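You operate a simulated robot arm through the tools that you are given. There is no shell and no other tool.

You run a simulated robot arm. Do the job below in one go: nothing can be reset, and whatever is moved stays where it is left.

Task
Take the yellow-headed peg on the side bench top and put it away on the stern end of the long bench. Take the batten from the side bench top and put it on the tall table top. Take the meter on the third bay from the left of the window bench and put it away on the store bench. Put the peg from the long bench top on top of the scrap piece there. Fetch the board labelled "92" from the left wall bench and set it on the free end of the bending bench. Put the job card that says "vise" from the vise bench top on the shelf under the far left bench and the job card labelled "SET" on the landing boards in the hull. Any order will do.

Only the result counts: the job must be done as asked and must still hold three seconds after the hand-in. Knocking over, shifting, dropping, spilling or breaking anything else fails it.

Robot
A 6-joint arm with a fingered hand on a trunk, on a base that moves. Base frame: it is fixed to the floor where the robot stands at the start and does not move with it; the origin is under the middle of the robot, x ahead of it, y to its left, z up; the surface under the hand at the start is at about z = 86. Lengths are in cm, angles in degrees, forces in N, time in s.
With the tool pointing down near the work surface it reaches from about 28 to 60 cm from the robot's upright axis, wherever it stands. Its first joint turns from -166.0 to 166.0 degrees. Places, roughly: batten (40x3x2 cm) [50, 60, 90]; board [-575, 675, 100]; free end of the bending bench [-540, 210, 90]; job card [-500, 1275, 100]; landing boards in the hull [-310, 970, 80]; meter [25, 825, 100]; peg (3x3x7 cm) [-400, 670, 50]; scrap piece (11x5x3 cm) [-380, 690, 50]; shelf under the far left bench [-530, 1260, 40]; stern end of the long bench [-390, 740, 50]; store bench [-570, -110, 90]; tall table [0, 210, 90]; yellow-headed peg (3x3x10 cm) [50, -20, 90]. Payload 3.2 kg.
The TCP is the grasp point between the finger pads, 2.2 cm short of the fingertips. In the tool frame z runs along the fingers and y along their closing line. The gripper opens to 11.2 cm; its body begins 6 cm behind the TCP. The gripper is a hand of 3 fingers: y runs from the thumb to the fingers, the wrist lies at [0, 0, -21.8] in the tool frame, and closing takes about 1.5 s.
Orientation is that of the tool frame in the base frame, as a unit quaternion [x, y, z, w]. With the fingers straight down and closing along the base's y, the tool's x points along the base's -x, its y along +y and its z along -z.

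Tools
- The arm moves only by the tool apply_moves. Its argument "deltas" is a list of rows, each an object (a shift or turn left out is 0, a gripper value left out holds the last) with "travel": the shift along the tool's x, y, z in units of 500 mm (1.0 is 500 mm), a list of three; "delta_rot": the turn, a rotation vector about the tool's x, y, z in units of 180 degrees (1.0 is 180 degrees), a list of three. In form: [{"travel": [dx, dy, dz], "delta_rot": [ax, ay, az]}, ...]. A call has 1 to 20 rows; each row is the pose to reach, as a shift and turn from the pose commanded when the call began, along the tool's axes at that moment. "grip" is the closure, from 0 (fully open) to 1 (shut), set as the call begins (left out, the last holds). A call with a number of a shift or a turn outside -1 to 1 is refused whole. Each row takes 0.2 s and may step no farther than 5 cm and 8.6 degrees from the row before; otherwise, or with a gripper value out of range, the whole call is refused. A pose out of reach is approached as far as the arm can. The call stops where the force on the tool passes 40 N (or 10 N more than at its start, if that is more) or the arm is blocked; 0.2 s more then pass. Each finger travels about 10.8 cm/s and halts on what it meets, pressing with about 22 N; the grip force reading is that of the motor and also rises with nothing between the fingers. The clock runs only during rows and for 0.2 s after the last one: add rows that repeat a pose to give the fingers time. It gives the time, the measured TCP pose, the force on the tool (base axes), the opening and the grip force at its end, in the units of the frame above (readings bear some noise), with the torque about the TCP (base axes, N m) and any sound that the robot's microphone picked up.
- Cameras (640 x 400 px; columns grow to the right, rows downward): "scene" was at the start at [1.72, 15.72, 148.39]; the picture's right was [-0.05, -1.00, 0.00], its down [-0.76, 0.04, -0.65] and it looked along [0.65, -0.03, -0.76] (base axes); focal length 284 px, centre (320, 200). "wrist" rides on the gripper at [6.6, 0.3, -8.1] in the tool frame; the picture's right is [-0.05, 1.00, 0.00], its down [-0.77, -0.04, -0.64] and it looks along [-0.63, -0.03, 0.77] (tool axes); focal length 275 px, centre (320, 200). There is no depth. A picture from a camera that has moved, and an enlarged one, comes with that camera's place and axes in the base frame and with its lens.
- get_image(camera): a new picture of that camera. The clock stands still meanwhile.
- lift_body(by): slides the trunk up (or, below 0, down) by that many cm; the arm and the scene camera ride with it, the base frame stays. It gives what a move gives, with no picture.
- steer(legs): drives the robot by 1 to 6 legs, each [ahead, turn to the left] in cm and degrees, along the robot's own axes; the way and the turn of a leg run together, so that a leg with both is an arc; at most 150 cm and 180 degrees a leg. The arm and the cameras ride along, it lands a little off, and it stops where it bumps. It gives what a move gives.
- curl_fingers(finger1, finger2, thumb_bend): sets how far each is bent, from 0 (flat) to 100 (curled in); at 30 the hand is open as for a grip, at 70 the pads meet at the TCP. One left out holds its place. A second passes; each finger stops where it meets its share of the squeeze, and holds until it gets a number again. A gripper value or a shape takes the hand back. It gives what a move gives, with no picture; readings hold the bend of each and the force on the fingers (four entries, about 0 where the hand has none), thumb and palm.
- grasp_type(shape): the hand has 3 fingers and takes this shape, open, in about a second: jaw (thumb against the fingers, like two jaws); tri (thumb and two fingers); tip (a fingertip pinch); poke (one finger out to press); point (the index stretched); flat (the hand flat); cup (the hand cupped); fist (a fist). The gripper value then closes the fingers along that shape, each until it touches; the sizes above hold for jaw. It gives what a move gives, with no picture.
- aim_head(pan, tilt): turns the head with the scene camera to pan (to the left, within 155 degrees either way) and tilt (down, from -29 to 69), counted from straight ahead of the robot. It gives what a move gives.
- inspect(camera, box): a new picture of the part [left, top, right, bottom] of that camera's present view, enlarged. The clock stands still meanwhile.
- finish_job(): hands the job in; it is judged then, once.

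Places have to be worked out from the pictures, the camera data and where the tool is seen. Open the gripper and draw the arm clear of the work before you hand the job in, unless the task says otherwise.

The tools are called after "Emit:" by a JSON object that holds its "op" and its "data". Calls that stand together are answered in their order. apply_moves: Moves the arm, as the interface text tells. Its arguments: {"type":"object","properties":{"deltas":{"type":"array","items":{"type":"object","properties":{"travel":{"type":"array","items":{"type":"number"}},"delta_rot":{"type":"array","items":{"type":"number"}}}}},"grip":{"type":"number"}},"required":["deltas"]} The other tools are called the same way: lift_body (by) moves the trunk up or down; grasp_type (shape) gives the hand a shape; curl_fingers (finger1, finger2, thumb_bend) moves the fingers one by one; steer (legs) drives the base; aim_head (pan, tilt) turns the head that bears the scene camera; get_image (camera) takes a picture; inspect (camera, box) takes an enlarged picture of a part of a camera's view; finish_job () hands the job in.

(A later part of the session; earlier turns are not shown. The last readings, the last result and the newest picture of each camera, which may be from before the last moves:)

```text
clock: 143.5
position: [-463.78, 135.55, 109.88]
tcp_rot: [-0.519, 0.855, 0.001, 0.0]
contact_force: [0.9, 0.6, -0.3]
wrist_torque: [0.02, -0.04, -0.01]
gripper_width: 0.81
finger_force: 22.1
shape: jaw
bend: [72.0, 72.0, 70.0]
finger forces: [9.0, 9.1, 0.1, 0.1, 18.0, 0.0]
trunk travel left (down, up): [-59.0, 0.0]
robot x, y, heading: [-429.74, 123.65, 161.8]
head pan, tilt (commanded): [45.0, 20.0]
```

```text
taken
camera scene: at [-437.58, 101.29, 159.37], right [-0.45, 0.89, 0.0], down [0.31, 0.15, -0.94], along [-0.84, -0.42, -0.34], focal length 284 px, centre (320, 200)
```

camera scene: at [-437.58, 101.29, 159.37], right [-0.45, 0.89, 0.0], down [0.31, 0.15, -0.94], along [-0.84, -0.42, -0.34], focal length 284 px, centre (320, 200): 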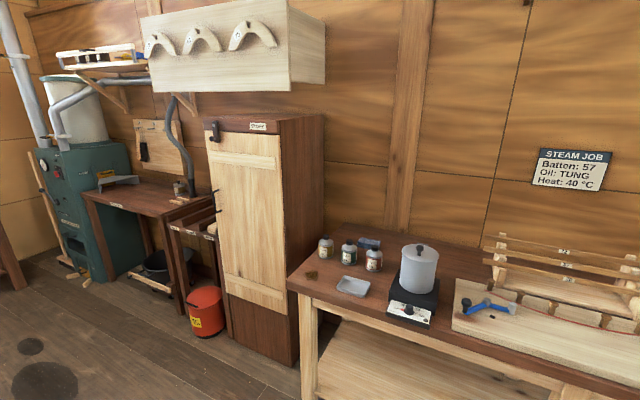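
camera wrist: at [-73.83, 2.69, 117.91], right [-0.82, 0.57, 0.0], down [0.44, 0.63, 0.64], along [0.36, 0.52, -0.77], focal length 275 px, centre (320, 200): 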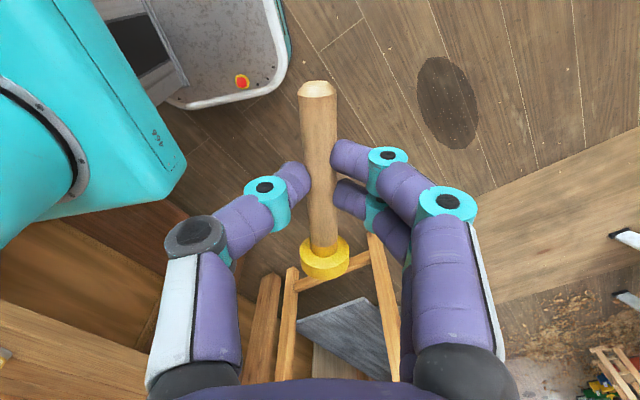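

The lane along x≈-450 between the wall benches and the hull props is open. I turn to face +y and drive up it toward the long bench.

Emit:
{"op": "steer", "data": {"legs": [[0, -68], [140, 0], [140, 0], [100, 0]]}}

Emit:
{"op": "aim_head", "data": {"pan": 0, "tilt": 20}}

Emit:
{"op": "get_image", "data": {"camera": "scene"}}

Emit:
{"op": "aim_head", "data": {"pan": -40, "tilt": 20}}

Emit:
{"op": "get_image", "data": {"camera": "scene"}}

Emit:
{"op": "aim_head", "data": {"pan": 45, "tilt": 20}}

Emit:
{"op": "get_image", "data": {"camera": "scene"}}

```text
clock: 164.6
position: [-451.67, 534.52, 109.84]
tcp_rot: [0.055, 0.999, 0.001, 0.0]
contact_force: [0.2, -0.3, -0.1]
wrist_torque: [-0.02, -0.02, 0.0]
gripper_width: 0.77
finger_force: 21.2
shape: jaw
bend: [72.0, 72.0, 70.0]
finger forces: [9.0, 9.0, 0.1, 0.0, 17.8, 0.0]
trunk travel left (down, up): [-59.0, 0.0]
robot x, y, heading: [-450.62, 498.25, 93.2]
head pan, tilt (commanded): [45.0, 20.0]
```

```text
clock: 165.7
position: [-451.8, 534.61, 110.0]
tcp_rot: [0.054, 0.999, 0.001, 0.0]
contact_force: [-0.1, -0.1, 0.7]
wrist_torque: [-0.01, -0.02, -0.01]
gripper_width: 0.78
finger_force: 21.7
shape: jaw
bend: [72.0, 72.0, 70.0]
finger forces: [9.0, 9.0, 0.0, 0.1, 17.7, 0.0]
trunk travel left (down, up): [-59.0, 0.0]
robot x, y, heading: [-451.0, 498.46, 93.0]
head pan, tilt (commanded): [0.0, 20.0]
```

```text
taken
camera scene: at [-467.39, 500.36, 159.37], right [1.0, 0.05, 0.0], down [0.02, -0.34, -0.94], along [-0.05, 0.94, -0.34], focal length 284 px, centre (320, 200)
```

scene: 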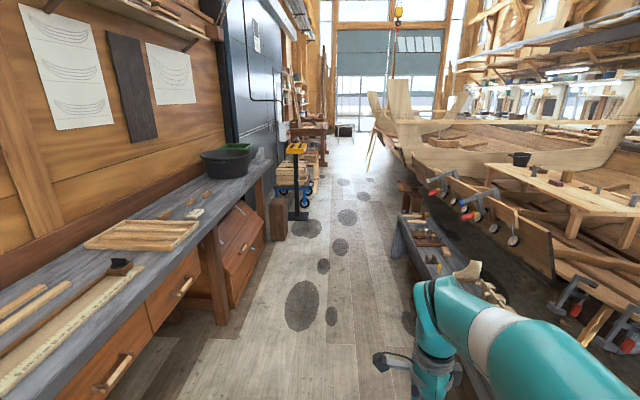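

```text
clock: 166.8
position: [-451.83, 534.61, 109.9]
tcp_rot: [0.054, 0.999, 0.001, -0.001]
contact_force: [-0.4, 0.0, 0.6]
wrist_torque: [0.01, 0.01, 0.0]
gripper_width: 0.78
finger_force: 21.8
shape: jaw
bend: [72.0, 72.0, 70.0]
finger forces: [9.0, 9.0, 0.1, 0.1, 17.8, 0.0]
trunk travel left (down, up): [-59.0, 0.0]
robot x, y, heading: [-450.86, 498.02, 93.2]
head pan, tilt (commanded): [-40.0, 20.0]
```

```text
taken
camera scene: at [-461.29, 498.5, 159.37], right [0.8, -0.6, 0.0], down [-0.21, -0.27, -0.94], along [0.56, 0.75, -0.34], focal length 284 px, centre (320, 200)
```

scene: 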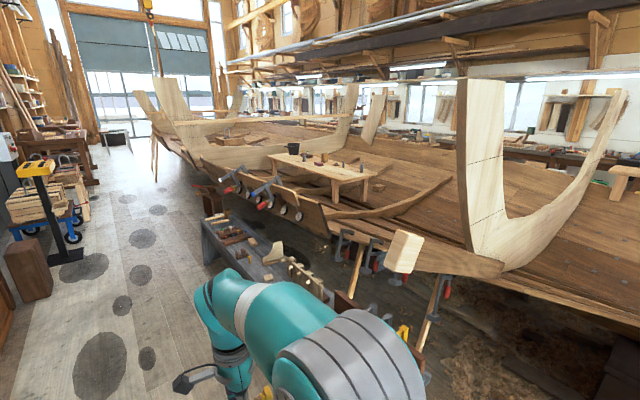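

```text
clock: 168.4
position: [-451.73, 534.57, 109.84]
tcp_rot: [0.054, 0.999, 0.001, 0.0]
contact_force: [-0.4, -0.3, -0.9]
wrist_torque: [-0.01, -0.03, 0.0]
gripper_width: 0.77
finger_force: 21.9
shape: jaw
bend: [72.0, 72.0, 70.0]
finger forces: [8.9, 9.1, 0.0, 0.0, 17.8, 0.0]
trunk travel left (down, up): [-59.0, 0.0]
robot x, y, heading: [-451.05, 498.2, 93.0]
head pan, tilt (commanded): [45.0, 20.0]
```

```text
taken
camera scene: at [-473.81, 497.29, 159.37], right [0.67, 0.74, 0.0], down [0.25, -0.23, -0.94], along [-0.7, 0.63, -0.34], focal length 284 px, centre (320, 200)
```

scene: 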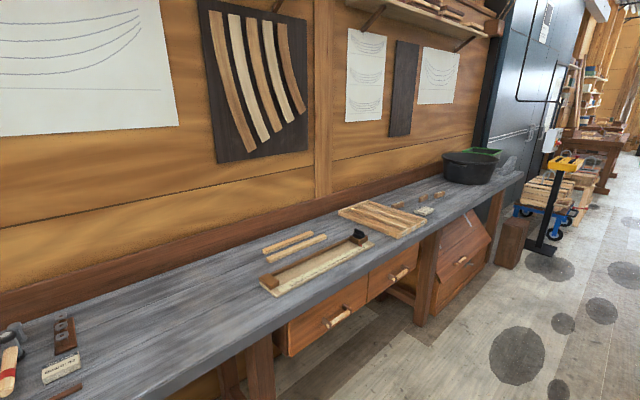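

The long bench lies to the right with its stern end at about [-405,757] on its near edge. I drive on another 150 cm beside it and look again.

Emit:
{"op": "steer", "data": {"legs": [[0, -4.5], [145, 0]]}}

Emit:
{"op": "aim_head", "data": {"pan": -50, "tilt": 40}}

Emit:
{"op": "get_image", "data": {"camera": "scene"}}

Emit:
{"op": "aim_head", "data": {"pan": 60, "tilt": 30}}

Emit:
{"op": "get_image", "data": {"camera": "scene"}}

```text
clock: 176.0
position: [-447.57, 678.23, 109.98]
tcp_rot: [0.082, 0.997, 0.001, 0.0]
contact_force: [-0.4, 0.9, -1.4]
wrist_torque: [-0.04, 0.0, -0.06]
gripper_width: 0.77
finger_force: 22.1
shape: jaw
bend: [72.0, 72.0, 70.0]
finger forces: [9.0, 9.1, 0.1, 0.0, 17.7, 0.0]
trunk travel left (down, up): [-59.0, 0.0]
robot x, y, heading: [-448.48, 641.94, 89.6]
head pan, tilt (commanded): [45.0, 20.0]
```

```text
clock: 177.7
position: [-447.46, 678.22, 109.94]
tcp_rot: [0.083, 0.997, 0.0, 0.0]
contact_force: [-0.1, -0.1, 0.5]
wrist_torque: [0.02, 0.01, -0.01]
gripper_width: 0.81
finger_force: 21.5
shape: jaw
bend: [72.0, 72.0, 70.0]
finger forces: [9.0, 9.0, 0.0, 0.0, 17.9, 0.0]
trunk travel left (down, up): [-59.0, 0.0]
robot x, y, heading: [-448.32, 642.06, 89.7]
head pan, tilt (commanded): [-50.0, 40.0]
```

```text
taken
camera scene: at [-458.49, 641.14, 156.23], right [0.64, -0.77, 0.0], down [-0.49, -0.41, -0.77], along [0.59, 0.49, -0.64], focal length 284 px, centre (320, 200)
```

scene: 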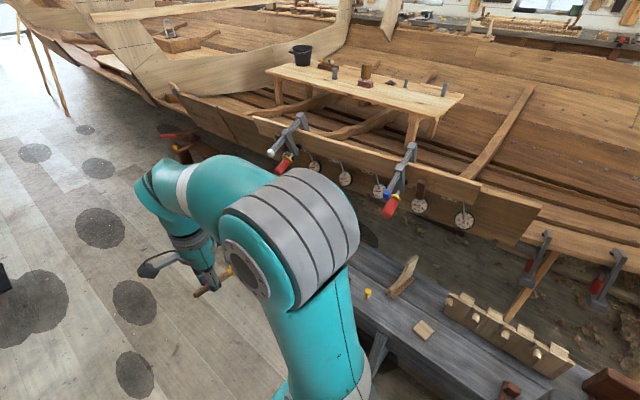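

```text
clock: 179.6
position: [-447.37, 678.27, 109.94]
tcp_rot: [0.082, 0.997, 0.001, 0.0]
contact_force: [0.3, 0.1, 0.0]
wrist_torque: [0.01, -0.01, 0.02]
gripper_width: 0.81
finger_force: 21.8
shape: jaw
bend: [72.0, 72.0, 70.0]
finger forces: [9.0, 8.9, 0.0, 0.0, 17.8, 0.0]
trunk travel left (down, up): [-59.0, 0.0]
robot x, y, heading: [-448.07, 641.68, 89.7]
head pan, tilt (commanded): [60.0, 30.0]
```

```text
taken
camera scene: at [-472.84, 640.26, 157.76], right [0.5, 0.86, 0.0], down [0.43, -0.25, -0.87], along [-0.75, 0.44, -0.5], focal length 284 px, centre (320, 200)
```

scene: 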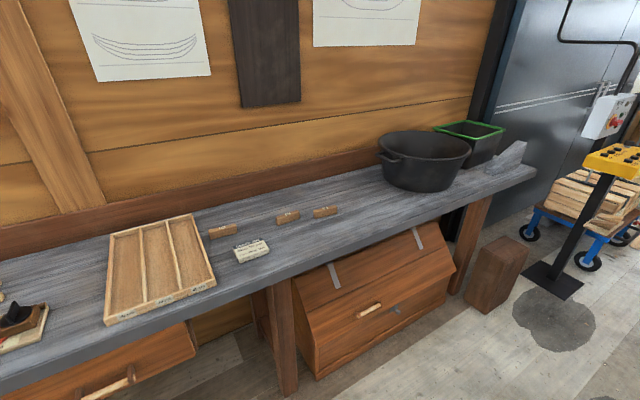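

The left wall bench shows a tray, a small card and three small blocks/boards. I zoom in there to read labels, and look over the long bench.

Emit:
{"op": "inspect", "data": {"camera": "scene", "box": [180, 180, 360, 290]}}

Emit:
{"op": "aim_head", "data": {"pan": -80, "tilt": 50}}

Emit:
{"op": "get_image", "data": {"camera": "scene"}}

Emit:
{"op": "aim_head", "data": {"pan": -30, "tilt": 40}}

Emit:
{"op": "get_image", "data": {"camera": "scene"}}

```text
3.56 times, centred on (270, 235) of scene
camera zoom: at [-472.84, 640.26, 157.76], right [0.5, 0.86, 0.0], down [0.43, -0.25, -0.87], along [-0.75, 0.44, -0.5], focal length 1010 px, centre (498, 76)
```

zoom: 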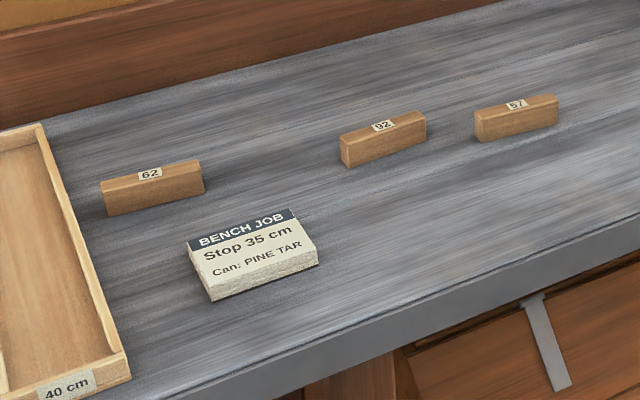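

```text
clock: 181.8
position: [-447.47, 678.28, 109.87]
tcp_rot: [0.082, 0.997, 0.0, 0.0]
contact_force: [-0.1, -0.7, 0.0]
wrist_torque: [0.01, -0.01, 0.01]
gripper_width: 0.76
finger_force: 22.1
shape: jaw
bend: [72.0, 72.0, 70.0]
finger forces: [9.0, 9.0, 0.1, 0.1, 17.8, 0.0]
trunk travel left (down, up): [-59.0, 0.0]
robot x, y, heading: [-448.28, 642.34, 90.0]
head pan, tilt (commanded): [-80.0, 50.0]
```

```text
taken
camera scene: at [-457.44, 637.01, 154.81], right [0.17, -0.99, 0.0], down [-0.75, -0.13, -0.64], along [0.63, 0.11, -0.77], focal length 284 px, centre (320, 200)
```

scene: 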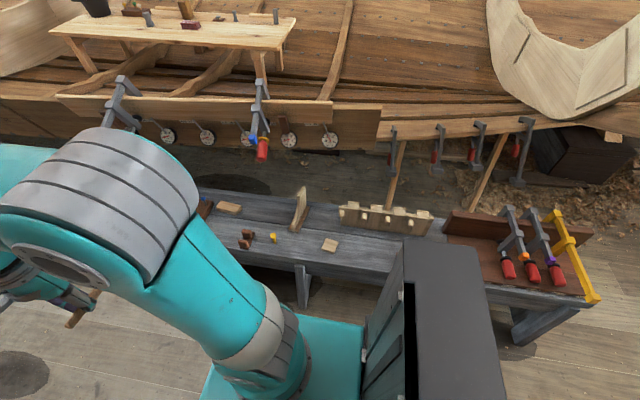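

```text
clock: 183.0
position: [-447.42, 678.25, 109.85]
tcp_rot: [0.082, 0.997, 0.0, -0.001]
contact_force: [-0.4, -0.1, 0.0]
wrist_torque: [-0.02, 0.01, 0.01]
gripper_width: 0.77
finger_force: 22.2
shape: jaw
bend: [72.0, 72.0, 70.0]
finger forces: [9.0, 9.1, 0.0, 0.0, 17.8, 0.1]
trunk travel left (down, up): [-59.0, 0.0]
robot x, y, heading: [-448.72, 641.89, 89.7]
head pan, tilt (commanded): [-30.0, 40.0]
```

```text
taken
camera scene: at [-460.73, 643.04, 156.22], right [0.86, -0.5, 0.0], down [-0.32, -0.56, -0.77], along [0.39, 0.66, -0.64], focal length 284 px, centre (320, 200)
```

scene: 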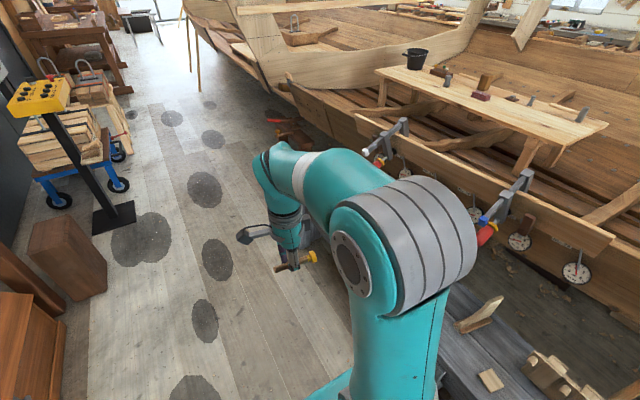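

Board "92" is the middle one of the three. Now I zoom in on the long bench to tell the peg, the scrap piece and other items apart.

Emit:
{"op": "aim_head", "data": {"pan": -80, "tilt": 50}}

Emit:
{"op": "inspect", "data": {"camera": "scene", "box": [190, 180, 350, 280]}}

```text
clock: 184.2
position: [-447.47, 678.23, 109.81]
tcp_rot: [0.082, 0.997, 0.0, 0.0]
contact_force: [-0.4, 0.3, -1.0]
wrist_torque: [-0.02, -0.01, 0.0]
gripper_width: 0.75
finger_force: 21.8
shape: jaw
bend: [72.0, 72.0, 70.0]
finger forces: [9.0, 9.0, 0.0, 0.1, 17.7, 0.0]
trunk travel left (down, up): [-59.0, 0.0]
robot x, y, heading: [-448.13, 641.94, 89.5]
head pan, tilt (commanded): [-80.0, 50.0]
```

```text
4.00 times, centred on (270, 230) of scene
camera zoom: at [-457.44, 637.01, 154.81], right [0.17, -0.99, 0.0], down [-0.75, -0.13, -0.64], along [0.63, 0.11, -0.77], focal length 1136 px, centre (520, 80)
```

zoom: 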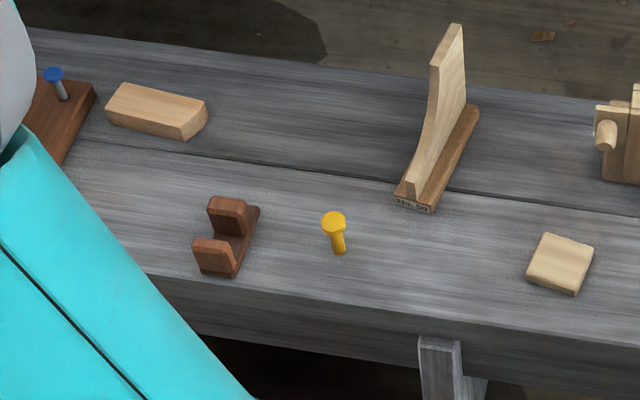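

The bench peg is the small yellow one at ≈[-397.7,666.7], and the scrap block lies at ≈[-384,692] along y. I move forward and closer to the bench and look at the stern end.

Emit:
{"op": "steer", "data": {"legs": [[0, -14], [55, 0], [0, 14]]}}

Emit:
{"op": "aim_head", "data": {"pan": -45, "tilt": 50}}

Emit:
{"op": "get_image", "data": {"camera": "scene"}}

Emit:
{"op": "aim_head", "data": {"pan": -10, "tilt": 50}}

Emit:
{"op": "get_image", "data": {"camera": "scene"}}

```text
clock: 189.2
position: [-432.44, 732.46, 110.02]
tcp_rot: [0.09, 0.996, 0.001, 0.0]
contact_force: [-0.2, -0.9, 0.4]
wrist_torque: [0.01, -0.01, 0.02]
gripper_width: 0.79
finger_force: 22.3
shape: jaw
bend: [72.0, 72.0, 70.0]
finger forces: [9.0, 9.0, 0.1, 0.0, 17.7, 0.1]
trunk travel left (down, up): [-59.0, 0.0]
robot x, y, heading: [-433.58, 696.74, 89.0]
head pan, tilt (commanded): [-80.0, 50.0]
```

```text
clock: 190.2
position: [-432.42, 732.52, 109.93]
tcp_rot: [0.089, 0.996, 0.001, 0.0]
contact_force: [0.3, 0.9, 0.1]
wrist_torque: [-0.02, -0.03, 0.04]
gripper_width: 0.79
finger_force: 22.2
shape: jaw
bend: [72.0, 72.0, 70.0]
finger forces: [9.0, 9.0, 0.0, 0.1, 17.7, 0.0]
trunk travel left (down, up): [-59.0, 0.0]
robot x, y, heading: [-433.72, 696.78, 88.8]
head pan, tilt (commanded): [-45.0, 50.0]
```

```text
taken
camera scene: at [-445.05, 695.58, 154.81], right [0.69, -0.72, 0.0], down [-0.55, -0.53, -0.64], along [0.46, 0.45, -0.77], focal length 284 px, centre (320, 200)
```

scene: 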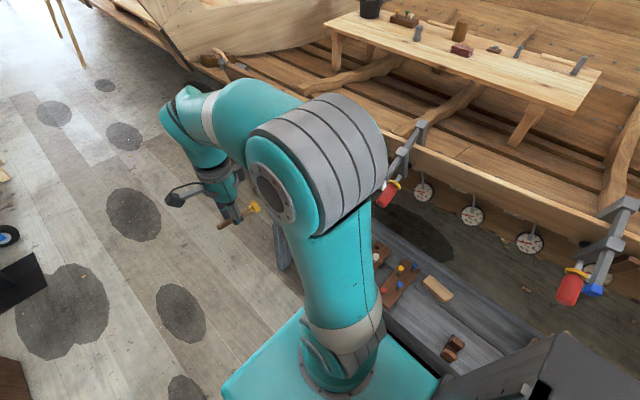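

```text
clock: 191.2
position: [-432.46, 732.52, 110.01]
tcp_rot: [0.089, 0.996, 0.001, 0.0]
contact_force: [0.3, -0.3, 0.0]
wrist_torque: [0.03, 0.02, 0.02]
gripper_width: 0.79
finger_force: 21.8
shape: jaw
bend: [72.0, 72.0, 70.0]
finger forces: [9.0, 9.0, 0.0, 0.0, 17.8, 0.1]
trunk travel left (down, up): [-59.0, 0.0]
robot x, y, heading: [-433.52, 696.59, 89.1]
head pan, tilt (commanded): [-10.0, 50.0]
```

```text
taken
camera scene: at [-449.12, 697.8, 154.81], right [0.98, -0.19, 0.0], down [-0.15, -0.75, -0.64], along [0.12, 0.63, -0.77], focal length 284 px, centre (320, 200)
```

scene: 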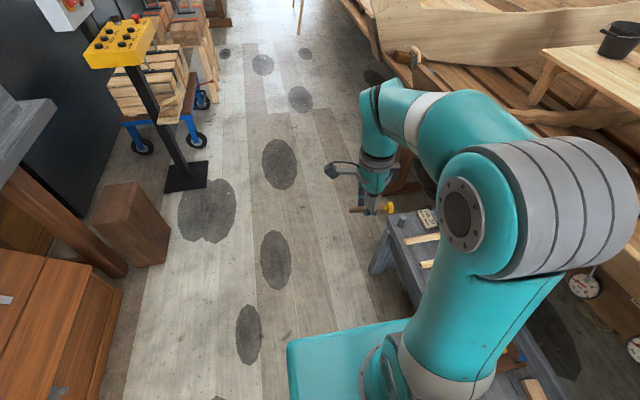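

The arm hides the stern end from here. I go 30 cm further and look to the right behind the arm's shoulder.

Emit:
{"op": "steer", "data": {"legs": [[30, 0]]}}

Emit:
{"op": "aim_head", "data": {"pan": -82, "tilt": 50}}

Emit:
{"op": "get_image", "data": {"camera": "scene"}}

```text
clock: 193.2
position: [-431.86, 762.62, 109.92]
tcp_rot: [0.088, 0.996, 0.0, 0.0]
contact_force: [0.2, -0.3, -0.3]
wrist_torque: [-0.02, 0.03, 0.0]
gripper_width: 0.77
finger_force: 22.4
shape: jaw
bend: [72.0, 72.0, 70.0]
finger forces: [9.0, 8.9, 0.0, 0.1, 17.8, 0.0]
trunk travel left (down, up): [-59.0, 0.0]
robot x, y, heading: [-433.06, 726.56, 88.9]
head pan, tilt (commanded): [-10.0, 50.0]
```

```text
clock: 194.7
position: [-431.91, 762.67, 109.97]
tcp_rot: [0.089, 0.996, 0.001, 0.0]
contact_force: [-0.5, 0.5, 0.2]
wrist_torque: [-0.01, -0.02, 0.01]
gripper_width: 0.78
finger_force: 22.1
shape: jaw
bend: [72.0, 72.0, 70.0]
finger forces: [9.0, 9.0, 0.0, 0.0, 17.9, 0.0]
trunk travel left (down, up): [-59.0, 0.0]
robot x, y, heading: [-433.51, 726.59, 89.2]
head pan, tilt (commanded): [-82.0, 50.0]
```

```text
taken
camera scene: at [-442.39, 721.27, 154.81], right [0.12, -0.99, 0.0], down [-0.76, -0.09, -0.64], along [0.64, 0.08, -0.77], focal length 284 px, centre (320, 200)
```

scene: 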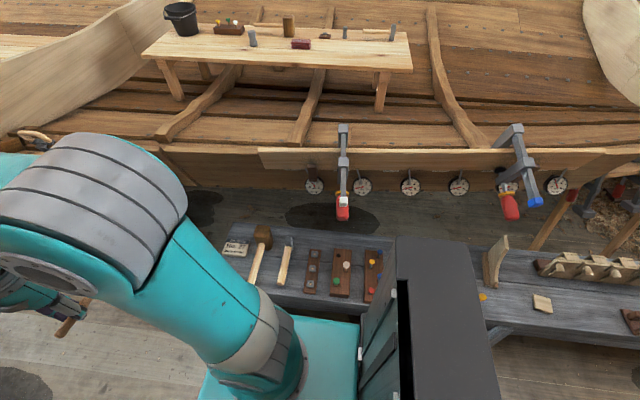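

I zoom in on the stern end to find free space.

Emit:
{"op": "inspect", "data": {"camera": "scene", "box": [190, 215, 400, 320]}}

```text
3.05 times, centred on (295, 268) of scene
camera zoom: at [-442.39, 721.27, 154.81], right [0.12, -0.99, 0.0], down [-0.76, -0.09, -0.64], along [0.64, 0.08, -0.77], focal length 866 px, centre (396, -6)
```

zoom: 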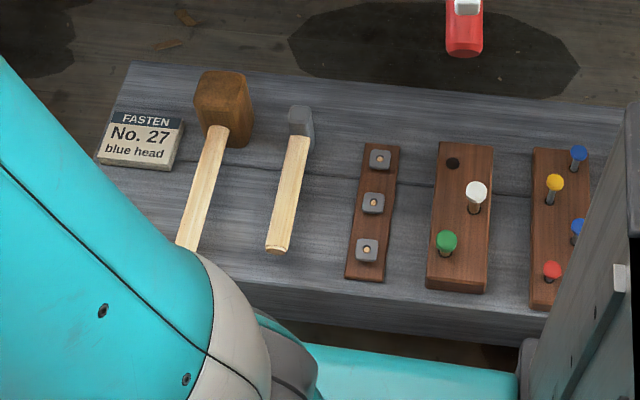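

Items on the stern end: card, mallet, hammer, a nut strip and two peg blocks. There is free surface at the near corner in front of the card; I check that corner from another angle.

Emit:
{"op": "aim_head", "data": {"pan": -35, "tilt": 55}}

Emit:
{"op": "get_image", "data": {"camera": "scene"}}

Emit:
{"op": "get_image", "data": {"camera": "wrist"}}

```text
clock: 195.8
position: [-431.83, 762.69, 109.91]
tcp_rot: [0.089, 0.996, 0.001, 0.0]
contact_force: [0.3, 0.8, -0.5]
wrist_torque: [0.0, 0.01, 0.0]
gripper_width: 0.81
finger_force: 22.0
shape: jaw
bend: [72.0, 72.0, 70.0]
finger forces: [9.0, 9.0, 0.0, 0.1, 17.7, 0.1]
trunk travel left (down, up): [-59.0, 0.0]
robot x, y, heading: [-433.52, 726.7, 88.9]
head pan, tilt (commanded): [-35.0, 55.0]
```

```text
taken
camera scene: at [-445.78, 726.16, 154.16], right [0.81, -0.59, 0.0], down [-0.48, -0.66, -0.57], along [0.34, 0.46, -0.82], focal length 284 px, centre (320, 200)
```

scene: 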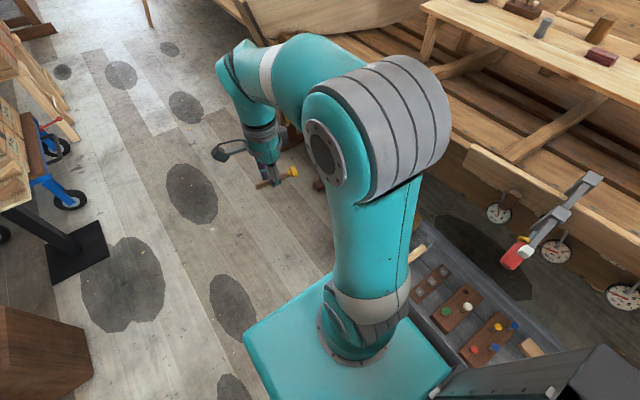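

```text
taken
camera wrist: at [-438.22, 764.1, 117.9], right [0.22, 0.97, 0.0], down [0.75, -0.17, 0.64], along [0.62, -0.14, -0.77], focal length 275 px, centre (320, 200)
```

wrist: 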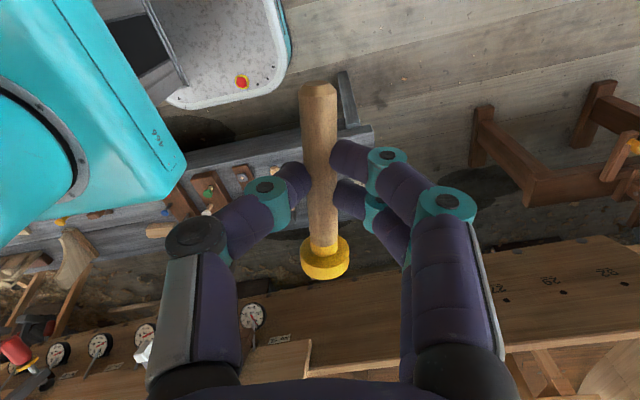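

The wrist camera views the bench well. I zoom on the stern corner.

Emit:
{"op": "inspect", "data": {"camera": "wrist", "box": [180, 90, 400, 230]}}

```text
2.86 times, centred on (290, 160) of wrist
camera zoom: at [-438.22, 764.1, 117.9], right [0.22, 0.97, 0.0], down [0.75, -0.17, 0.64], along [0.62, -0.14, -0.77], focal length 786 px, centre (406, 314)
```

zoom: 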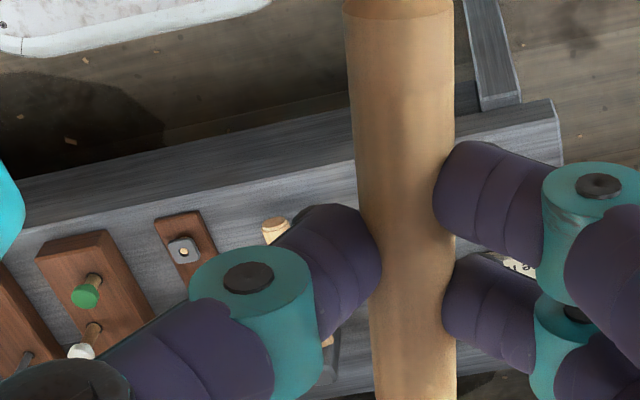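

The held peg hides the corner. I roll 15 cm forward and look again with the head to the right.

Emit:
{"op": "steer", "data": {"legs": [[16, 0]]}}

Emit:
{"op": "aim_head", "data": {"pan": -84, "tilt": 52}}

Emit:
{"op": "get_image", "data": {"camera": "scene"}}

Emit:
{"op": "inspect", "data": {"camera": "scene", "box": [220, 200, 400, 310]}}

```text
clock: 197.2
position: [-431.58, 779.13, 109.89]
tcp_rot: [0.09, 0.996, -0.001, 0.0]
contact_force: [0.0, 0.9, 0.3]
wrist_torque: [-0.02, -0.01, -0.02]
gripper_width: 0.79
finger_force: 22.2
shape: jaw
bend: [72.0, 72.0, 70.0]
finger forces: [9.0, 9.0, 0.1, 0.0, 17.7, 0.1]
trunk travel left (down, up): [-59.0, 0.0]
robot x, y, heading: [-433.26, 743.22, 88.7]
head pan, tilt (commanded): [-35.0, 55.0]
```

```text
clock: 198.4
position: [-431.46, 778.93, 110.02]
tcp_rot: [0.09, 0.996, 0.001, 0.0]
contact_force: [-0.3, 0.3, -0.7]
wrist_torque: [0.01, -0.01, -0.04]
gripper_width: 0.78
finger_force: 21.8
shape: jaw
bend: [72.0, 72.0, 70.0]
finger forces: [9.0, 9.0, 0.0, 0.1, 17.9, 0.0]
trunk travel left (down, up): [-59.0, 0.0]
robot x, y, heading: [-432.98, 742.71, 89.0]
head pan, tilt (commanded): [-84.0, 52.0]
```

```text
taken
camera scene: at [-442.23, 737.42, 154.54], right [0.09, -1.0, 0.0], down [-0.79, -0.07, -0.62], along [0.61, 0.05, -0.79], focal length 284 px, centre (320, 200)
```

scene: 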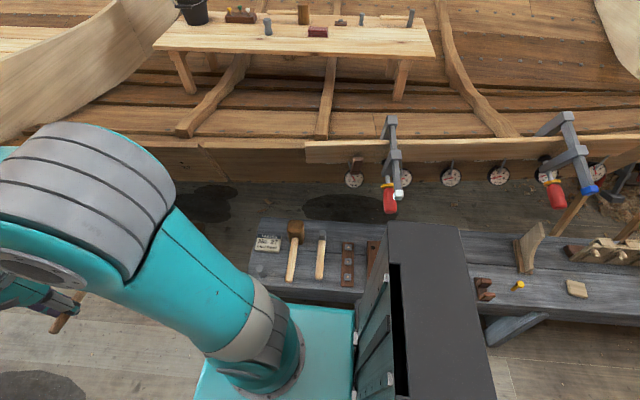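

```text
3.56 times, centred on (310, 255) of scene
camera zoom: at [-442.23, 737.42, 154.54], right [0.09, -1.0, 0.0], down [-0.79, -0.07, -0.62], along [0.61, 0.05, -0.79], focal length 1010 px, centre (356, 4)
```

zoom: 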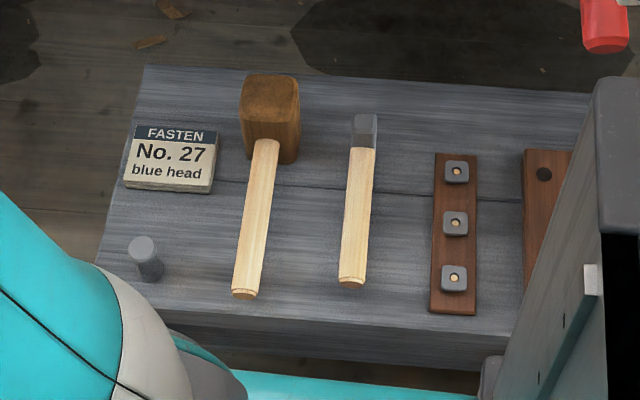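

A gray punch stands on that corner, but there's an ~8 cm gap between mallet handle (y≈753) and hammer (y≈742) near the bench's edge, clear of the hull's overhanging clamps. I'll lay the peg there; first I lower the trunk by 35 cm.

Emit:
{"op": "lift_body", "data": {"by": -35}}

Emit:
{"op": "get_image", "data": {"camera": "scene"}}

Emit:
{"op": "inspect", "data": {"camera": "scene", "box": [220, 130, 400, 260]}}

```text
clock: 201.8
position: [-431.53, 779.07, 74.97]
tcp_rot: [0.09, 0.996, 0.001, 0.001]
contact_force: [0.1, -0.1, -0.1]
wrist_torque: [0.02, 0.02, -0.01]
gripper_width: 0.78
finger_force: 22.2
shape: jaw
bend: [72.0, 72.0, 70.0]
finger forces: [9.0, 8.9, 0.0, 0.0, 17.8, 0.0]
trunk travel left (down, up): [-24.0, 35.0]
robot x, y, heading: [-433.14, 742.77, 88.7]
head pan, tilt (commanded): [-84.0, 52.0]
```

```text
taken
camera scene: at [-442.23, 737.41, 119.55], right [0.08, -1.0, 0.0], down [-0.79, -0.07, -0.62], along [0.61, 0.05, -0.79], focal length 284 px, centre (320, 200)
```

scene: 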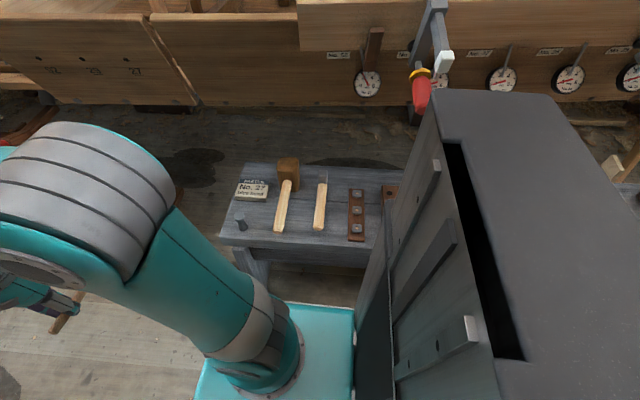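

```text
3.08 times, centred on (310, 195) of scene
camera zoom: at [-442.23, 737.41, 119.55], right [0.08, -1.0, 0.0], down [-0.79, -0.07, -0.62], along [0.61, 0.05, -0.79], focal length 874 px, centre (351, 215)
```

zoom: 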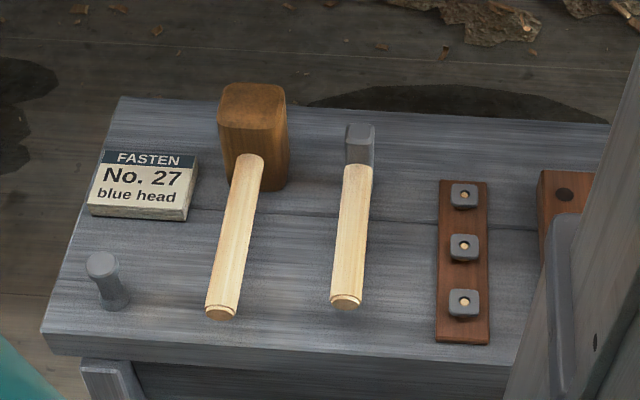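

Bench top is confirmed at z≈50. I swing the held peg at z≈75 around to above the gap at about [-396,747], with the camera side of the hand facing the robot.

Emit:
{"op": "apply_moves", "data": {"deltas": [{"travel": [-0.0927, 0.0079, 0], "delta_rot": [0, 0, -0.0052]}, {"travel": [-0.1864, 0.0046, 0], "delta_rot": [0, 0, -0.0104]}, {"travel": [-0.2789, -0.0107, 0], "delta_rot": [0, 0, -0.0156]}, {"travel": [-0.369, -0.0378, 0], "delta_rot": [0, 0, -0.0208]}, {"travel": [-0.4553, -0.0762, 0], "delta_rot": [0, 0, -0.026]}, {"travel": [-0.5358, -0.1256, 0], "delta_rot": [0, 0, -0.0312]}, {"travel": [-0.6092, -0.1858, 0], "delta_rot": [0, 0, -0.0364]}, {"travel": [-0.6742, -0.2551, 0], "delta_rot": [0, 0, -0.0416]}, {"travel": [-0.7308, -0.3316, 0], "delta_rot": [0, 0, -0.0468]}, {"travel": [-0.7771, -0.4149, 0], "delta_rot": [0, 0, -0.052]}, {"travel": [-0.8126, -0.5038, 0], "delta_rot": [0, 0, -0.0572]}]}}

Emit:
{"op": "get_image", "data": {"camera": "wrist"}}

Emit:
{"op": "get_image", "data": {"camera": "scene"}}

```text
clock: 204.2
position: [-396.04, 746.91, 74.95]
tcp_rot: [0.001, 1.0, 0.0, 0.001]
contact_force: [-0.1, 0.1, -0.2]
wrist_torque: [-0.02, 0.0, 0.05]
gripper_width: 0.77
finger_force: 21.8
shape: jaw
bend: [72.0, 72.0, 70.0]
finger forces: [8.9, 8.8, 0.0, 0.0, 17.6, 0.0]
trunk travel left (down, up): [-24.0, 35.0]
robot x, y, heading: [-433.04, 742.87, 88.5]
head pan, tilt (commanded): [-84.0, 52.0]
```

```text
taken
camera wrist: at [-402.55, 747.19, 82.92], right [0.05, 1.0, 0.0], down [0.77, -0.04, 0.64], along [0.64, -0.03, -0.77], focal length 275 px, centre (320, 200)
```

wrist: 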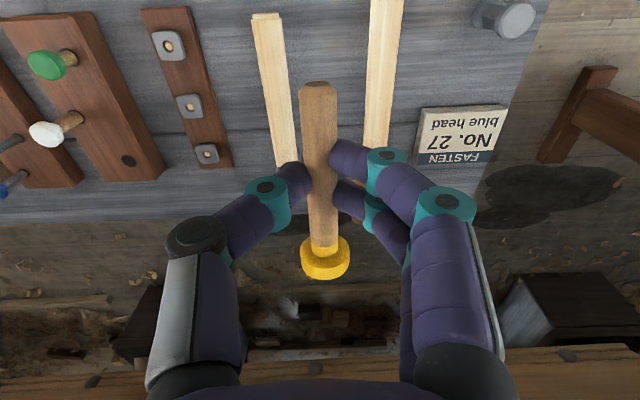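

```text
taken
camera scene: at [-442.23, 737.43, 119.54], right [0.08, -1.0, 0.0], down [-0.79, -0.07, -0.62], along [0.61, 0.05, -0.79], focal length 284 px, centre (320, 200)
```

scene: 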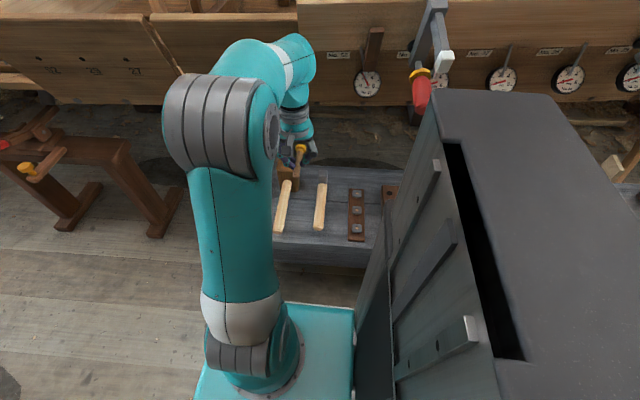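

The gap sits 0.5 cm to the mallet side of the tool centre. I shift slightly and descend to z≈56, then check clearance.

Emit:
{"op": "apply_moves", "data": {"deltas": [{"travel": [0, 0.004, 0.08]}, {"travel": [0, 0.009, 0.16]}, {"travel": [0, 0.009, 0.24]}, {"travel": [0, 0.009, 0.32]}, {"travel": [0, 0.009, 0.375]}]}}

Emit:
{"op": "get_image", "data": {"camera": "wrist"}}

Emit:
{"op": "inspect", "data": {"camera": "scene", "box": [200, 100, 400, 280]}}

```text
clock: 205.4
position: [-396.0, 747.24, 55.96]
tcp_rot: [0.001, 1.0, 0.001, 0.0]
contact_force: [0.4, -0.4, -0.5]
wrist_torque: [0.02, 0.0, -0.01]
gripper_width: 0.79
finger_force: 21.8
shape: jaw
bend: [72.0, 72.0, 70.0]
finger forces: [8.9, 8.8, 0.0, 0.0, 17.7, 0.0]
trunk travel left (down, up): [-24.0, 35.0]
robot x, y, heading: [-433.06, 742.8, 88.7]
head pan, tilt (commanded): [-84.0, 52.0]
```

```text
taken
camera wrist: at [-402.51, 747.67, 64.13], right [0.05, 1.0, 0.0], down [0.77, -0.04, 0.64], along [0.64, -0.03, -0.77], focal length 275 px, centre (320, 200)
```

wrist: 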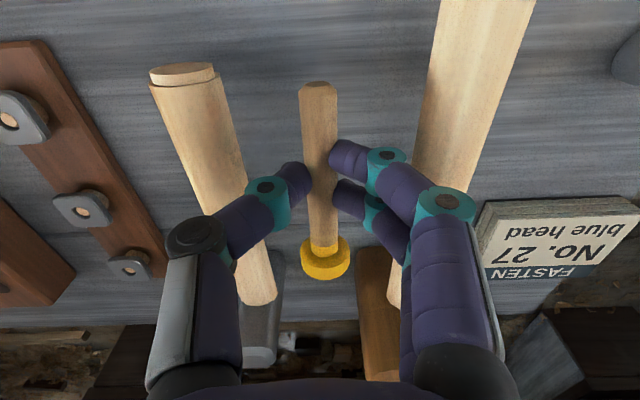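

```text
2.22 times, centred on (300, 190) of scene
camera zoom: at [-442.23, 737.41, 119.55], right [0.08, -1.0, 0.0], down [-0.79, -0.07, -0.62], along [0.61, 0.05, -0.79], focal length 631 px, centre (364, 222)
```

zoom: 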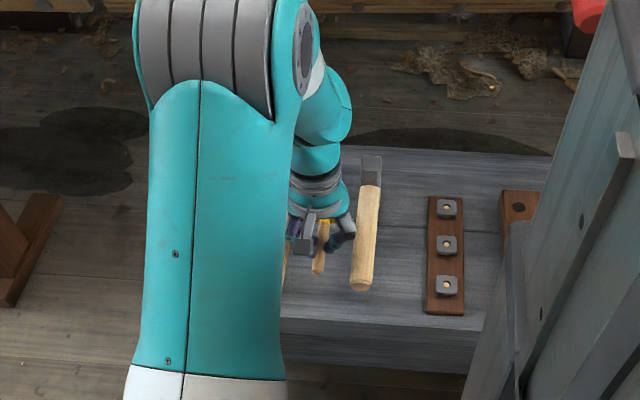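

Good clearance on both sides. I lower another 2.4 cm in small steps watching the force.

Emit:
{"op": "apply_moves", "data": {"deltas": [{"travel": [0, 0, 0.02]}, {"travel": [0, 0, 0.036]}, {"travel": [0, 0, 0.046]}]}}

Emit:
{"op": "get_image", "data": {"camera": "wrist"}}

```text
clock: 206.2
position: [-396.13, 747.32, 53.95]
tcp_rot: [-0.001, 1.0, 0.001, 0.001]
contact_force: [1.3, 0.1, 0.6]
wrist_torque: [0.03, -0.01, -0.01]
gripper_width: 0.79
finger_force: 22.4
shape: jaw
bend: [72.0, 72.0, 70.0]
finger forces: [8.8, 8.9, 0.0, 0.1, 17.6, 0.0]
trunk travel left (down, up): [-24.0, 35.0]
robot x, y, heading: [-432.81, 743.42, 88.7]
head pan, tilt (commanded): [-84.0, 52.0]
```

```text
taken
camera wrist: at [-402.6, 747.73, 61.89], right [0.05, 1.0, 0.0], down [0.77, -0.04, 0.64], along [0.64, -0.03, -0.77], focal length 275 px, centre (320, 200)
```

wrist: 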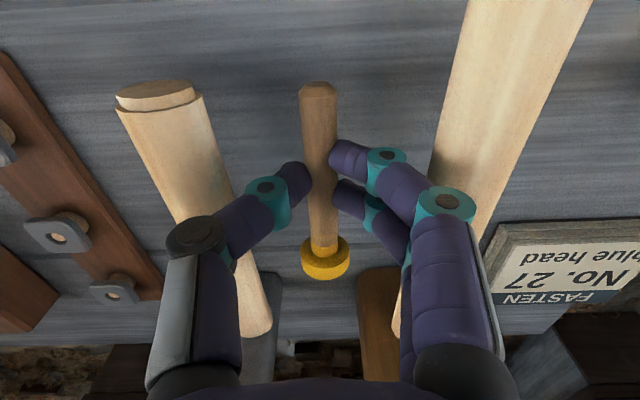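

Plenty of room. I creep down in 2–3 mm steps to feel for contact.

Emit:
{"op": "apply_moves", "data": {"deltas": [{"travel": [0, 0, 0.005]}, {"travel": [0, 0, 0.008]}]}}

Emit:
{"op": "apply_moves", "data": {"deltas": [{"travel": [0, 0, 0.004]}]}}

Emit:
{"op": "apply_moves", "data": {"deltas": [{"travel": [0, 0, 0.004]}]}}

```text
clock: 206.8
position: [-395.93, 747.51, 53.52]
tcp_rot: [0.0, 1.0, 0.001, -0.001]
contact_force: [0.1, -0.8, 0.0]
wrist_torque: [-0.02, -0.01, -0.01]
gripper_width: 0.75
finger_force: 21.7
shape: jaw
bend: [72.0, 72.0, 70.0]
finger forces: [8.8, 8.9, 0.1, 0.1, 17.6, 0.0]
trunk travel left (down, up): [-24.0, 35.0]
robot x, y, heading: [-432.97, 742.57, 88.8]
head pan, tilt (commanded): [-84.0, 52.0]
```

```text
clock: 207.2
position: [-396.03, 747.39, 53.29]
tcp_rot: [0.0, 1.0, 0.001, 0.001]
contact_force: [-0.2, 0.1, 0.3]
wrist_torque: [-0.01, -0.01, -0.02]
gripper_width: 0.78
finger_force: 22.0
shape: jaw
bend: [72.0, 72.0, 70.0]
finger forces: [8.7, 8.9, 0.0, 0.1, 17.6, 0.0]
trunk travel left (down, up): [-24.0, 35.0]
robot x, y, heading: [-432.63, 742.54, 88.5]
head pan, tilt (commanded): [-84.0, 52.0]
```

```text
clock: 207.6
position: [-395.89, 747.34, 53.2]
tcp_rot: [0.0, 1.0, 0.001, 0.001]
contact_force: [-0.1, -0.3, -0.1]
wrist_torque: [0.02, -0.01, -0.02]
gripper_width: 0.75
finger_force: 21.8
shape: jaw
bend: [72.0, 72.0, 70.0]
finger forces: [8.9, 8.8, 0.1, 0.0, 17.6, 0.1]
trunk travel left (down, up): [-24.0, 35.0]
robot x, y, heading: [-432.88, 742.98, 88.9]
head pan, tilt (commanded): [-84.0, 52.0]
```

Emit:
{"op": "apply_moves", "data": {"deltas": [{"travel": [0, 0, 0.005]}]}}

Emit:
{"op": "apply_moves", "data": {"deltas": [{"travel": [0, 0, 0.005]}]}}

Emit:
{"op": "apply_moves", "data": {"deltas": [{"travel": [0, 0, 0.005]}]}}

```text
clock: 208.0
position: [-395.99, 747.43, 52.88]
tcp_rot: [0.0, 1.0, 0.002, 0.001]
contact_force: [-0.2, 0.0, 0.2]
wrist_torque: [0.01, 0.01, 0.05]
gripper_width: 0.77
finger_force: 21.6
shape: jaw
bend: [72.0, 72.0, 70.0]
finger forces: [8.8, 8.8, 0.0, 0.0, 17.6, 0.0]
trunk travel left (down, up): [-24.0, 35.0]
robot x, y, heading: [-432.81, 742.78, 89.1]
head pan, tilt (commanded): [-84.0, 52.0]
```

```text
clock: 208.4
position: [-396.0, 747.47, 52.58]
tcp_rot: [0.0, 1.0, 0.001, 0.001]
contact_force: [0.1, -0.4, 0.1]
wrist_torque: [0.01, -0.02, 0.03]
gripper_width: 0.77
finger_force: 21.6
shape: jaw
bend: [72.0, 72.0, 70.0]
finger forces: [8.8, 8.9, 0.1, 0.0, 17.6, 0.1]
trunk travel left (down, up): [-24.0, 35.0]
robot x, y, heading: [-433.24, 743.03, 88.9]
head pan, tilt (commanded): [-84.0, 52.0]
```

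```text
clock: 208.8
position: [-395.97, 747.5, 52.36]
tcp_rot: [0.0, 1.0, 0.002, 0.0]
contact_force: [1.0, 0.4, 0.3]
wrist_torque: [-0.02, 0.02, 0.02]
gripper_width: 0.78
finger_force: 21.8
shape: jaw
bend: [72.0, 72.0, 70.0]
finger forces: [8.8, 8.9, 0.0, 0.0, 17.6, 0.1]
trunk travel left (down, up): [-24.0, 35.0]
robot x, y, heading: [-433.37, 743.06, 89.0]
head pan, tilt (commanded): [-84.0, 52.0]
```

No contact yet at 52.4; I check the view before going further.

Emit:
{"op": "get_image", "data": {"camera": "wrist"}}

```text
taken
camera wrist: at [-402.47, 747.76, 60.28], right [0.05, 1.0, 0.0], down [0.77, -0.04, 0.64], along [0.64, -0.03, -0.77], focal length 275 px, centre (320, 200)
```

wrist: 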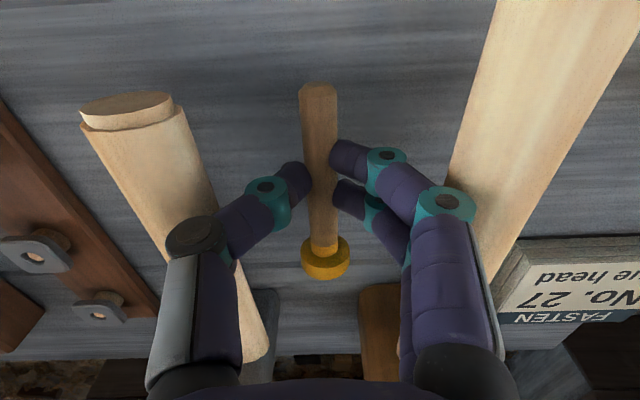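

Still above the surface. I continue in 3 mm steps.

Emit:
{"op": "apply_moves", "data": {"deltas": [{"travel": [0, 0, 0.006]}]}}

Emit:
{"op": "apply_moves", "data": {"deltas": [{"travel": [0, 0, 0.006]}]}}

Emit:
{"op": "apply_moves", "data": {"deltas": [{"travel": [0, 0, 0.005]}]}}

```text
clock: 209.2
position: [-395.96, 747.51, 52.04]
tcp_rot: [0.001, 1.0, 0.002, 0.0]
contact_force: [0.5, 0.1, 0.1]
wrist_torque: [0.01, 0.03, 0.0]
gripper_width: 0.78
finger_force: 21.9
shape: jaw
bend: [72.0, 72.0, 70.0]
finger forces: [8.8, 9.0, 0.1, 0.0, 17.6, 0.0]
trunk travel left (down, up): [-24.0, 35.0]
robot x, y, heading: [-433.11, 742.91, 88.5]
head pan, tilt (commanded): [-84.0, 52.0]
```

```text
clock: 209.6
position: [-395.89, 747.42, 51.73]
tcp_rot: [0.0, 1.0, 0.001, 0.001]
contact_force: [-0.2, 0.7, 0.6]
wrist_torque: [0.01, -0.01, 0.0]
gripper_width: 0.76
finger_force: 22.2
shape: jaw
bend: [72.0, 72.0, 70.0]
finger forces: [8.7, 8.9, 0.0, 0.0, 17.6, 0.0]
trunk travel left (down, up): [-24.0, 35.0]
robot x, y, heading: [-433.11, 742.93, 88.7]
head pan, tilt (commanded): [-84.0, 52.0]
```

```text
clock: 210.0
position: [-395.88, 747.59, 51.47]
tcp_rot: [0.0, 1.0, 0.001, 0.0]
contact_force: [-0.9, 1.0, 0.4]
wrist_torque: [-0.04, 0.0, -0.02]
gripper_width: 0.79
finger_force: 21.9
shape: jaw
bend: [72.0, 72.0, 70.0]
finger forces: [9.0, 9.0, 0.0, 0.0, 18.1, 0.0]
trunk travel left (down, up): [-24.0, 35.0]
robot x, y, heading: [-432.94, 743.53, 88.6]
head pan, tilt (commanded): [-84.0, 52.0]
```

A slight change in the finger loads suggests first contact; one more small step.

Emit:
{"op": "apply_moves", "data": {"deltas": [{"travel": [0, 0, 0.004]}]}}

Emit:
{"op": "apply_moves", "data": {"deltas": [{"travel": [0, 0, 0.004]}]}}

```text
clock: 210.4
position: [-395.99, 747.58, 51.23]
tcp_rot: [0.0, 1.0, 0.001, 0.0]
contact_force: [-0.4, -0.4, -1.2]
wrist_torque: [0.01, 0.0, -0.01]
gripper_width: 0.76
finger_force: 22.7
shape: jaw
bend: [72.0, 72.0, 70.0]
finger forces: [8.9, 9.1, 0.1, 0.0, 18.0, 0.1]
trunk travel left (down, up): [-24.0, 35.0]
robot x, y, heading: [-432.9, 742.57, 88.9]
head pan, tilt (commanded): [-84.0, 52.0]
```

```text
clock: 210.8
position: [-396.05, 747.39, 51.07]
tcp_rot: [0.0, 1.0, 0.001, 0.001]
contact_force: [0.2, 0.7, 0.6]
wrist_torque: [0.0, 0.01, -0.02]
gripper_width: 0.76
finger_force: 22.0
shape: jaw
bend: [72.0, 72.0, 70.0]
finger forces: [8.8, 9.0, 0.0, 0.0, 18.3, 0.1]
trunk travel left (down, up): [-24.0, 35.0]
robot x, y, heading: [-432.95, 743.33, 89.0]
head pan, tilt (commanded): [-84.0, 52.0]
```

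Still free. I look again at the wrist view to judge the remaining height.

Emit:
{"op": "inspect", "data": {"camera": "wrist", "box": [220, 60, 440, 300]}}

Emit:
{"op": "apply_moves", "data": {"deltas": [{"travel": [0, 0, 0.004]}]}}

Emit:
{"op": "apply_moves", "data": {"deltas": [{"travel": [0, 0, 0.004]}]}}

```text
1.67 times, centred on (330, 180) of wrist
camera zoom: at [-402.48, 747.84, 59.01], right [0.05, 1.0, 0.0], down [0.77, -0.04, 0.64], along [0.64, -0.03, -0.77], focal length 459 px, centre (303, 233)
```

zoom: 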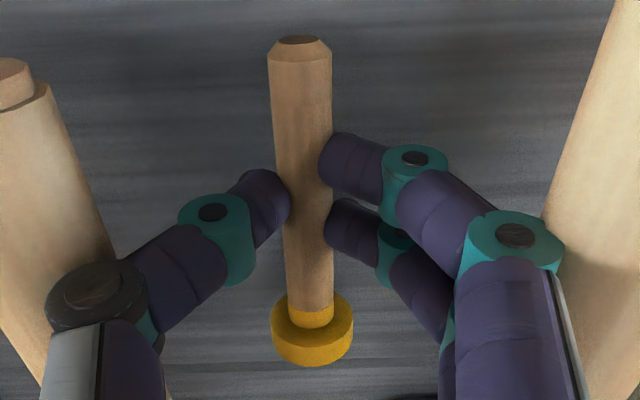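

```text
clock: 211.2
position: [-395.9, 747.45, 50.88]
tcp_rot: [0.0, 1.0, 0.0, 0.0]
contact_force: [0.2, 0.7, 0.6]
wrist_torque: [-0.01, 0.02, 0.0]
gripper_width: 0.77
finger_force: 22.3
shape: jaw
bend: [72.0, 72.0, 70.0]
finger forces: [8.8, 9.0, 0.0, 0.1, 17.9, 0.0]
trunk travel left (down, up): [-24.0, 35.0]
robot x, y, heading: [-433.05, 742.99, 88.8]
head pan, tilt (commanded): [-84.0, 52.0]
```

```text
clock: 211.6
position: [-395.89, 747.53, 50.59]
tcp_rot: [0.0, 1.0, 0.0, 0.0]
contact_force: [-0.8, -0.3, 3.5]
wrist_torque: [0.0, 0.01, 0.02]
gripper_width: 0.79
finger_force: 22.0
shape: jaw
bend: [72.0, 72.0, 70.0]
finger forces: [9.4, 9.6, 0.1, 0.1, 19.0, 0.0]
trunk travel left (down, up): [-24.0, 35.0]
robot x, y, heading: [-432.85, 742.64, 88.9]
head pan, tilt (commanded): [-84.0, 52.0]
```

Contact (3.5 N) at TCP z≈50.6, so the bench top is at about 48. I open the fingers just enough to release.

Emit:
{"op": "apply_moves", "data": {"deltas": [{"travel": [0, 0, 0]}, {"travel": [0, 0, 0]}, {"travel": [0, 0, 0]}, {"travel": [0, 0, 0]}], "grip": 0.82}}

Emit:
{"op": "get_image", "data": {"camera": "wrist"}}

```text
clock: 212.6
position: [-396.02, 747.65, 50.66]
tcp_rot: [0.0, 1.0, 0.001, 0.0]
contact_force: [0.1, 0.3, -0.3]
wrist_torque: [0.02, 0.03, 0.05]
gripper_width: 1.98
finger_force: 0.0
shape: jaw
bend: [73.0, 73.0, 70.0]
finger forces: [0.0, 0.3, 0.0, 0.0, 0.3, 0.1]
trunk travel left (down, up): [-24.0, 35.0]
robot x, y, heading: [-433.22, 743.3, 88.9]
head pan, tilt (commanded): [-84.0, 52.0]
```

```text
taken
camera wrist: at [-402.45, 747.85, 58.6], right [0.05, 1.0, 0.0], down [0.77, -0.04, 0.64], along [0.64, -0.03, -0.77], focal length 275 px, centre (320, 200)
```

wrist: 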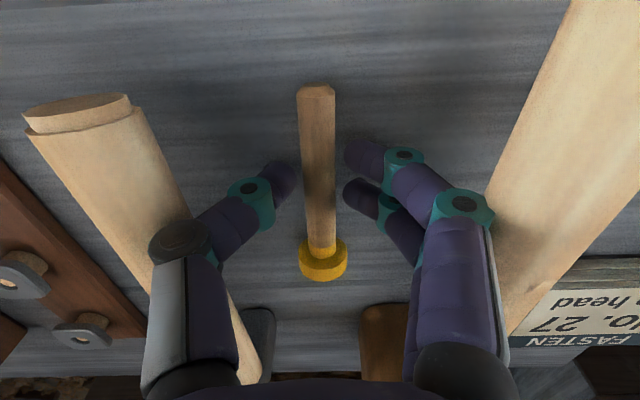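

Peg lies free between the fingers. I open slightly more and lift straight up.

Emit:
{"op": "apply_moves", "data": {"deltas": [{"travel": [0, 0, 0]}, {"travel": [0, 0, 0]}, {"travel": [0, 0, -0.01]}, {"travel": [0, 0, -0.05]}, {"travel": [0, 0, -0.12]}, {"travel": [0, 0, -0.2]}, {"travel": [0, 0, -0.28]}, {"travel": [0, 0, -0.36]}], "grip": 0.77}}

Emit:
{"op": "get_image", "data": {"camera": "wrist"}}

```text
clock: 214.4
position: [-396.24, 747.42, 68.83]
tcp_rot: [0.0, 1.0, 0.001, 0.0]
contact_force: [-0.3, 0.7, -0.6]
wrist_torque: [0.02, 0.04, 0.0]
gripper_width: 2.53
finger_force: 0.0
shape: jaw
bend: [73.0, 73.0, 70.0]
finger forces: [0.0, 0.0, 0.1, 0.1, 0.0, 0.0]
trunk travel left (down, up): [-24.0, 35.0]
robot x, y, heading: [-432.69, 742.8, 89.0]
head pan, tilt (commanded): [-84.0, 52.0]
```

```text
taken
camera wrist: at [-402.73, 747.7, 76.76], right [0.05, 1.0, 0.0], down [0.77, -0.04, 0.64], along [0.64, -0.03, -0.77], focal length 275 px, centre (320, 200)
```

wrist: 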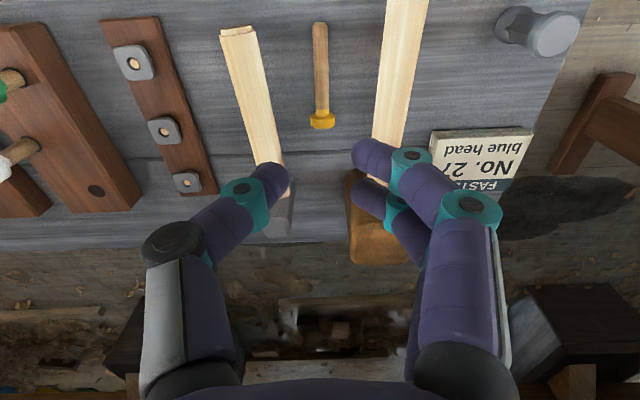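

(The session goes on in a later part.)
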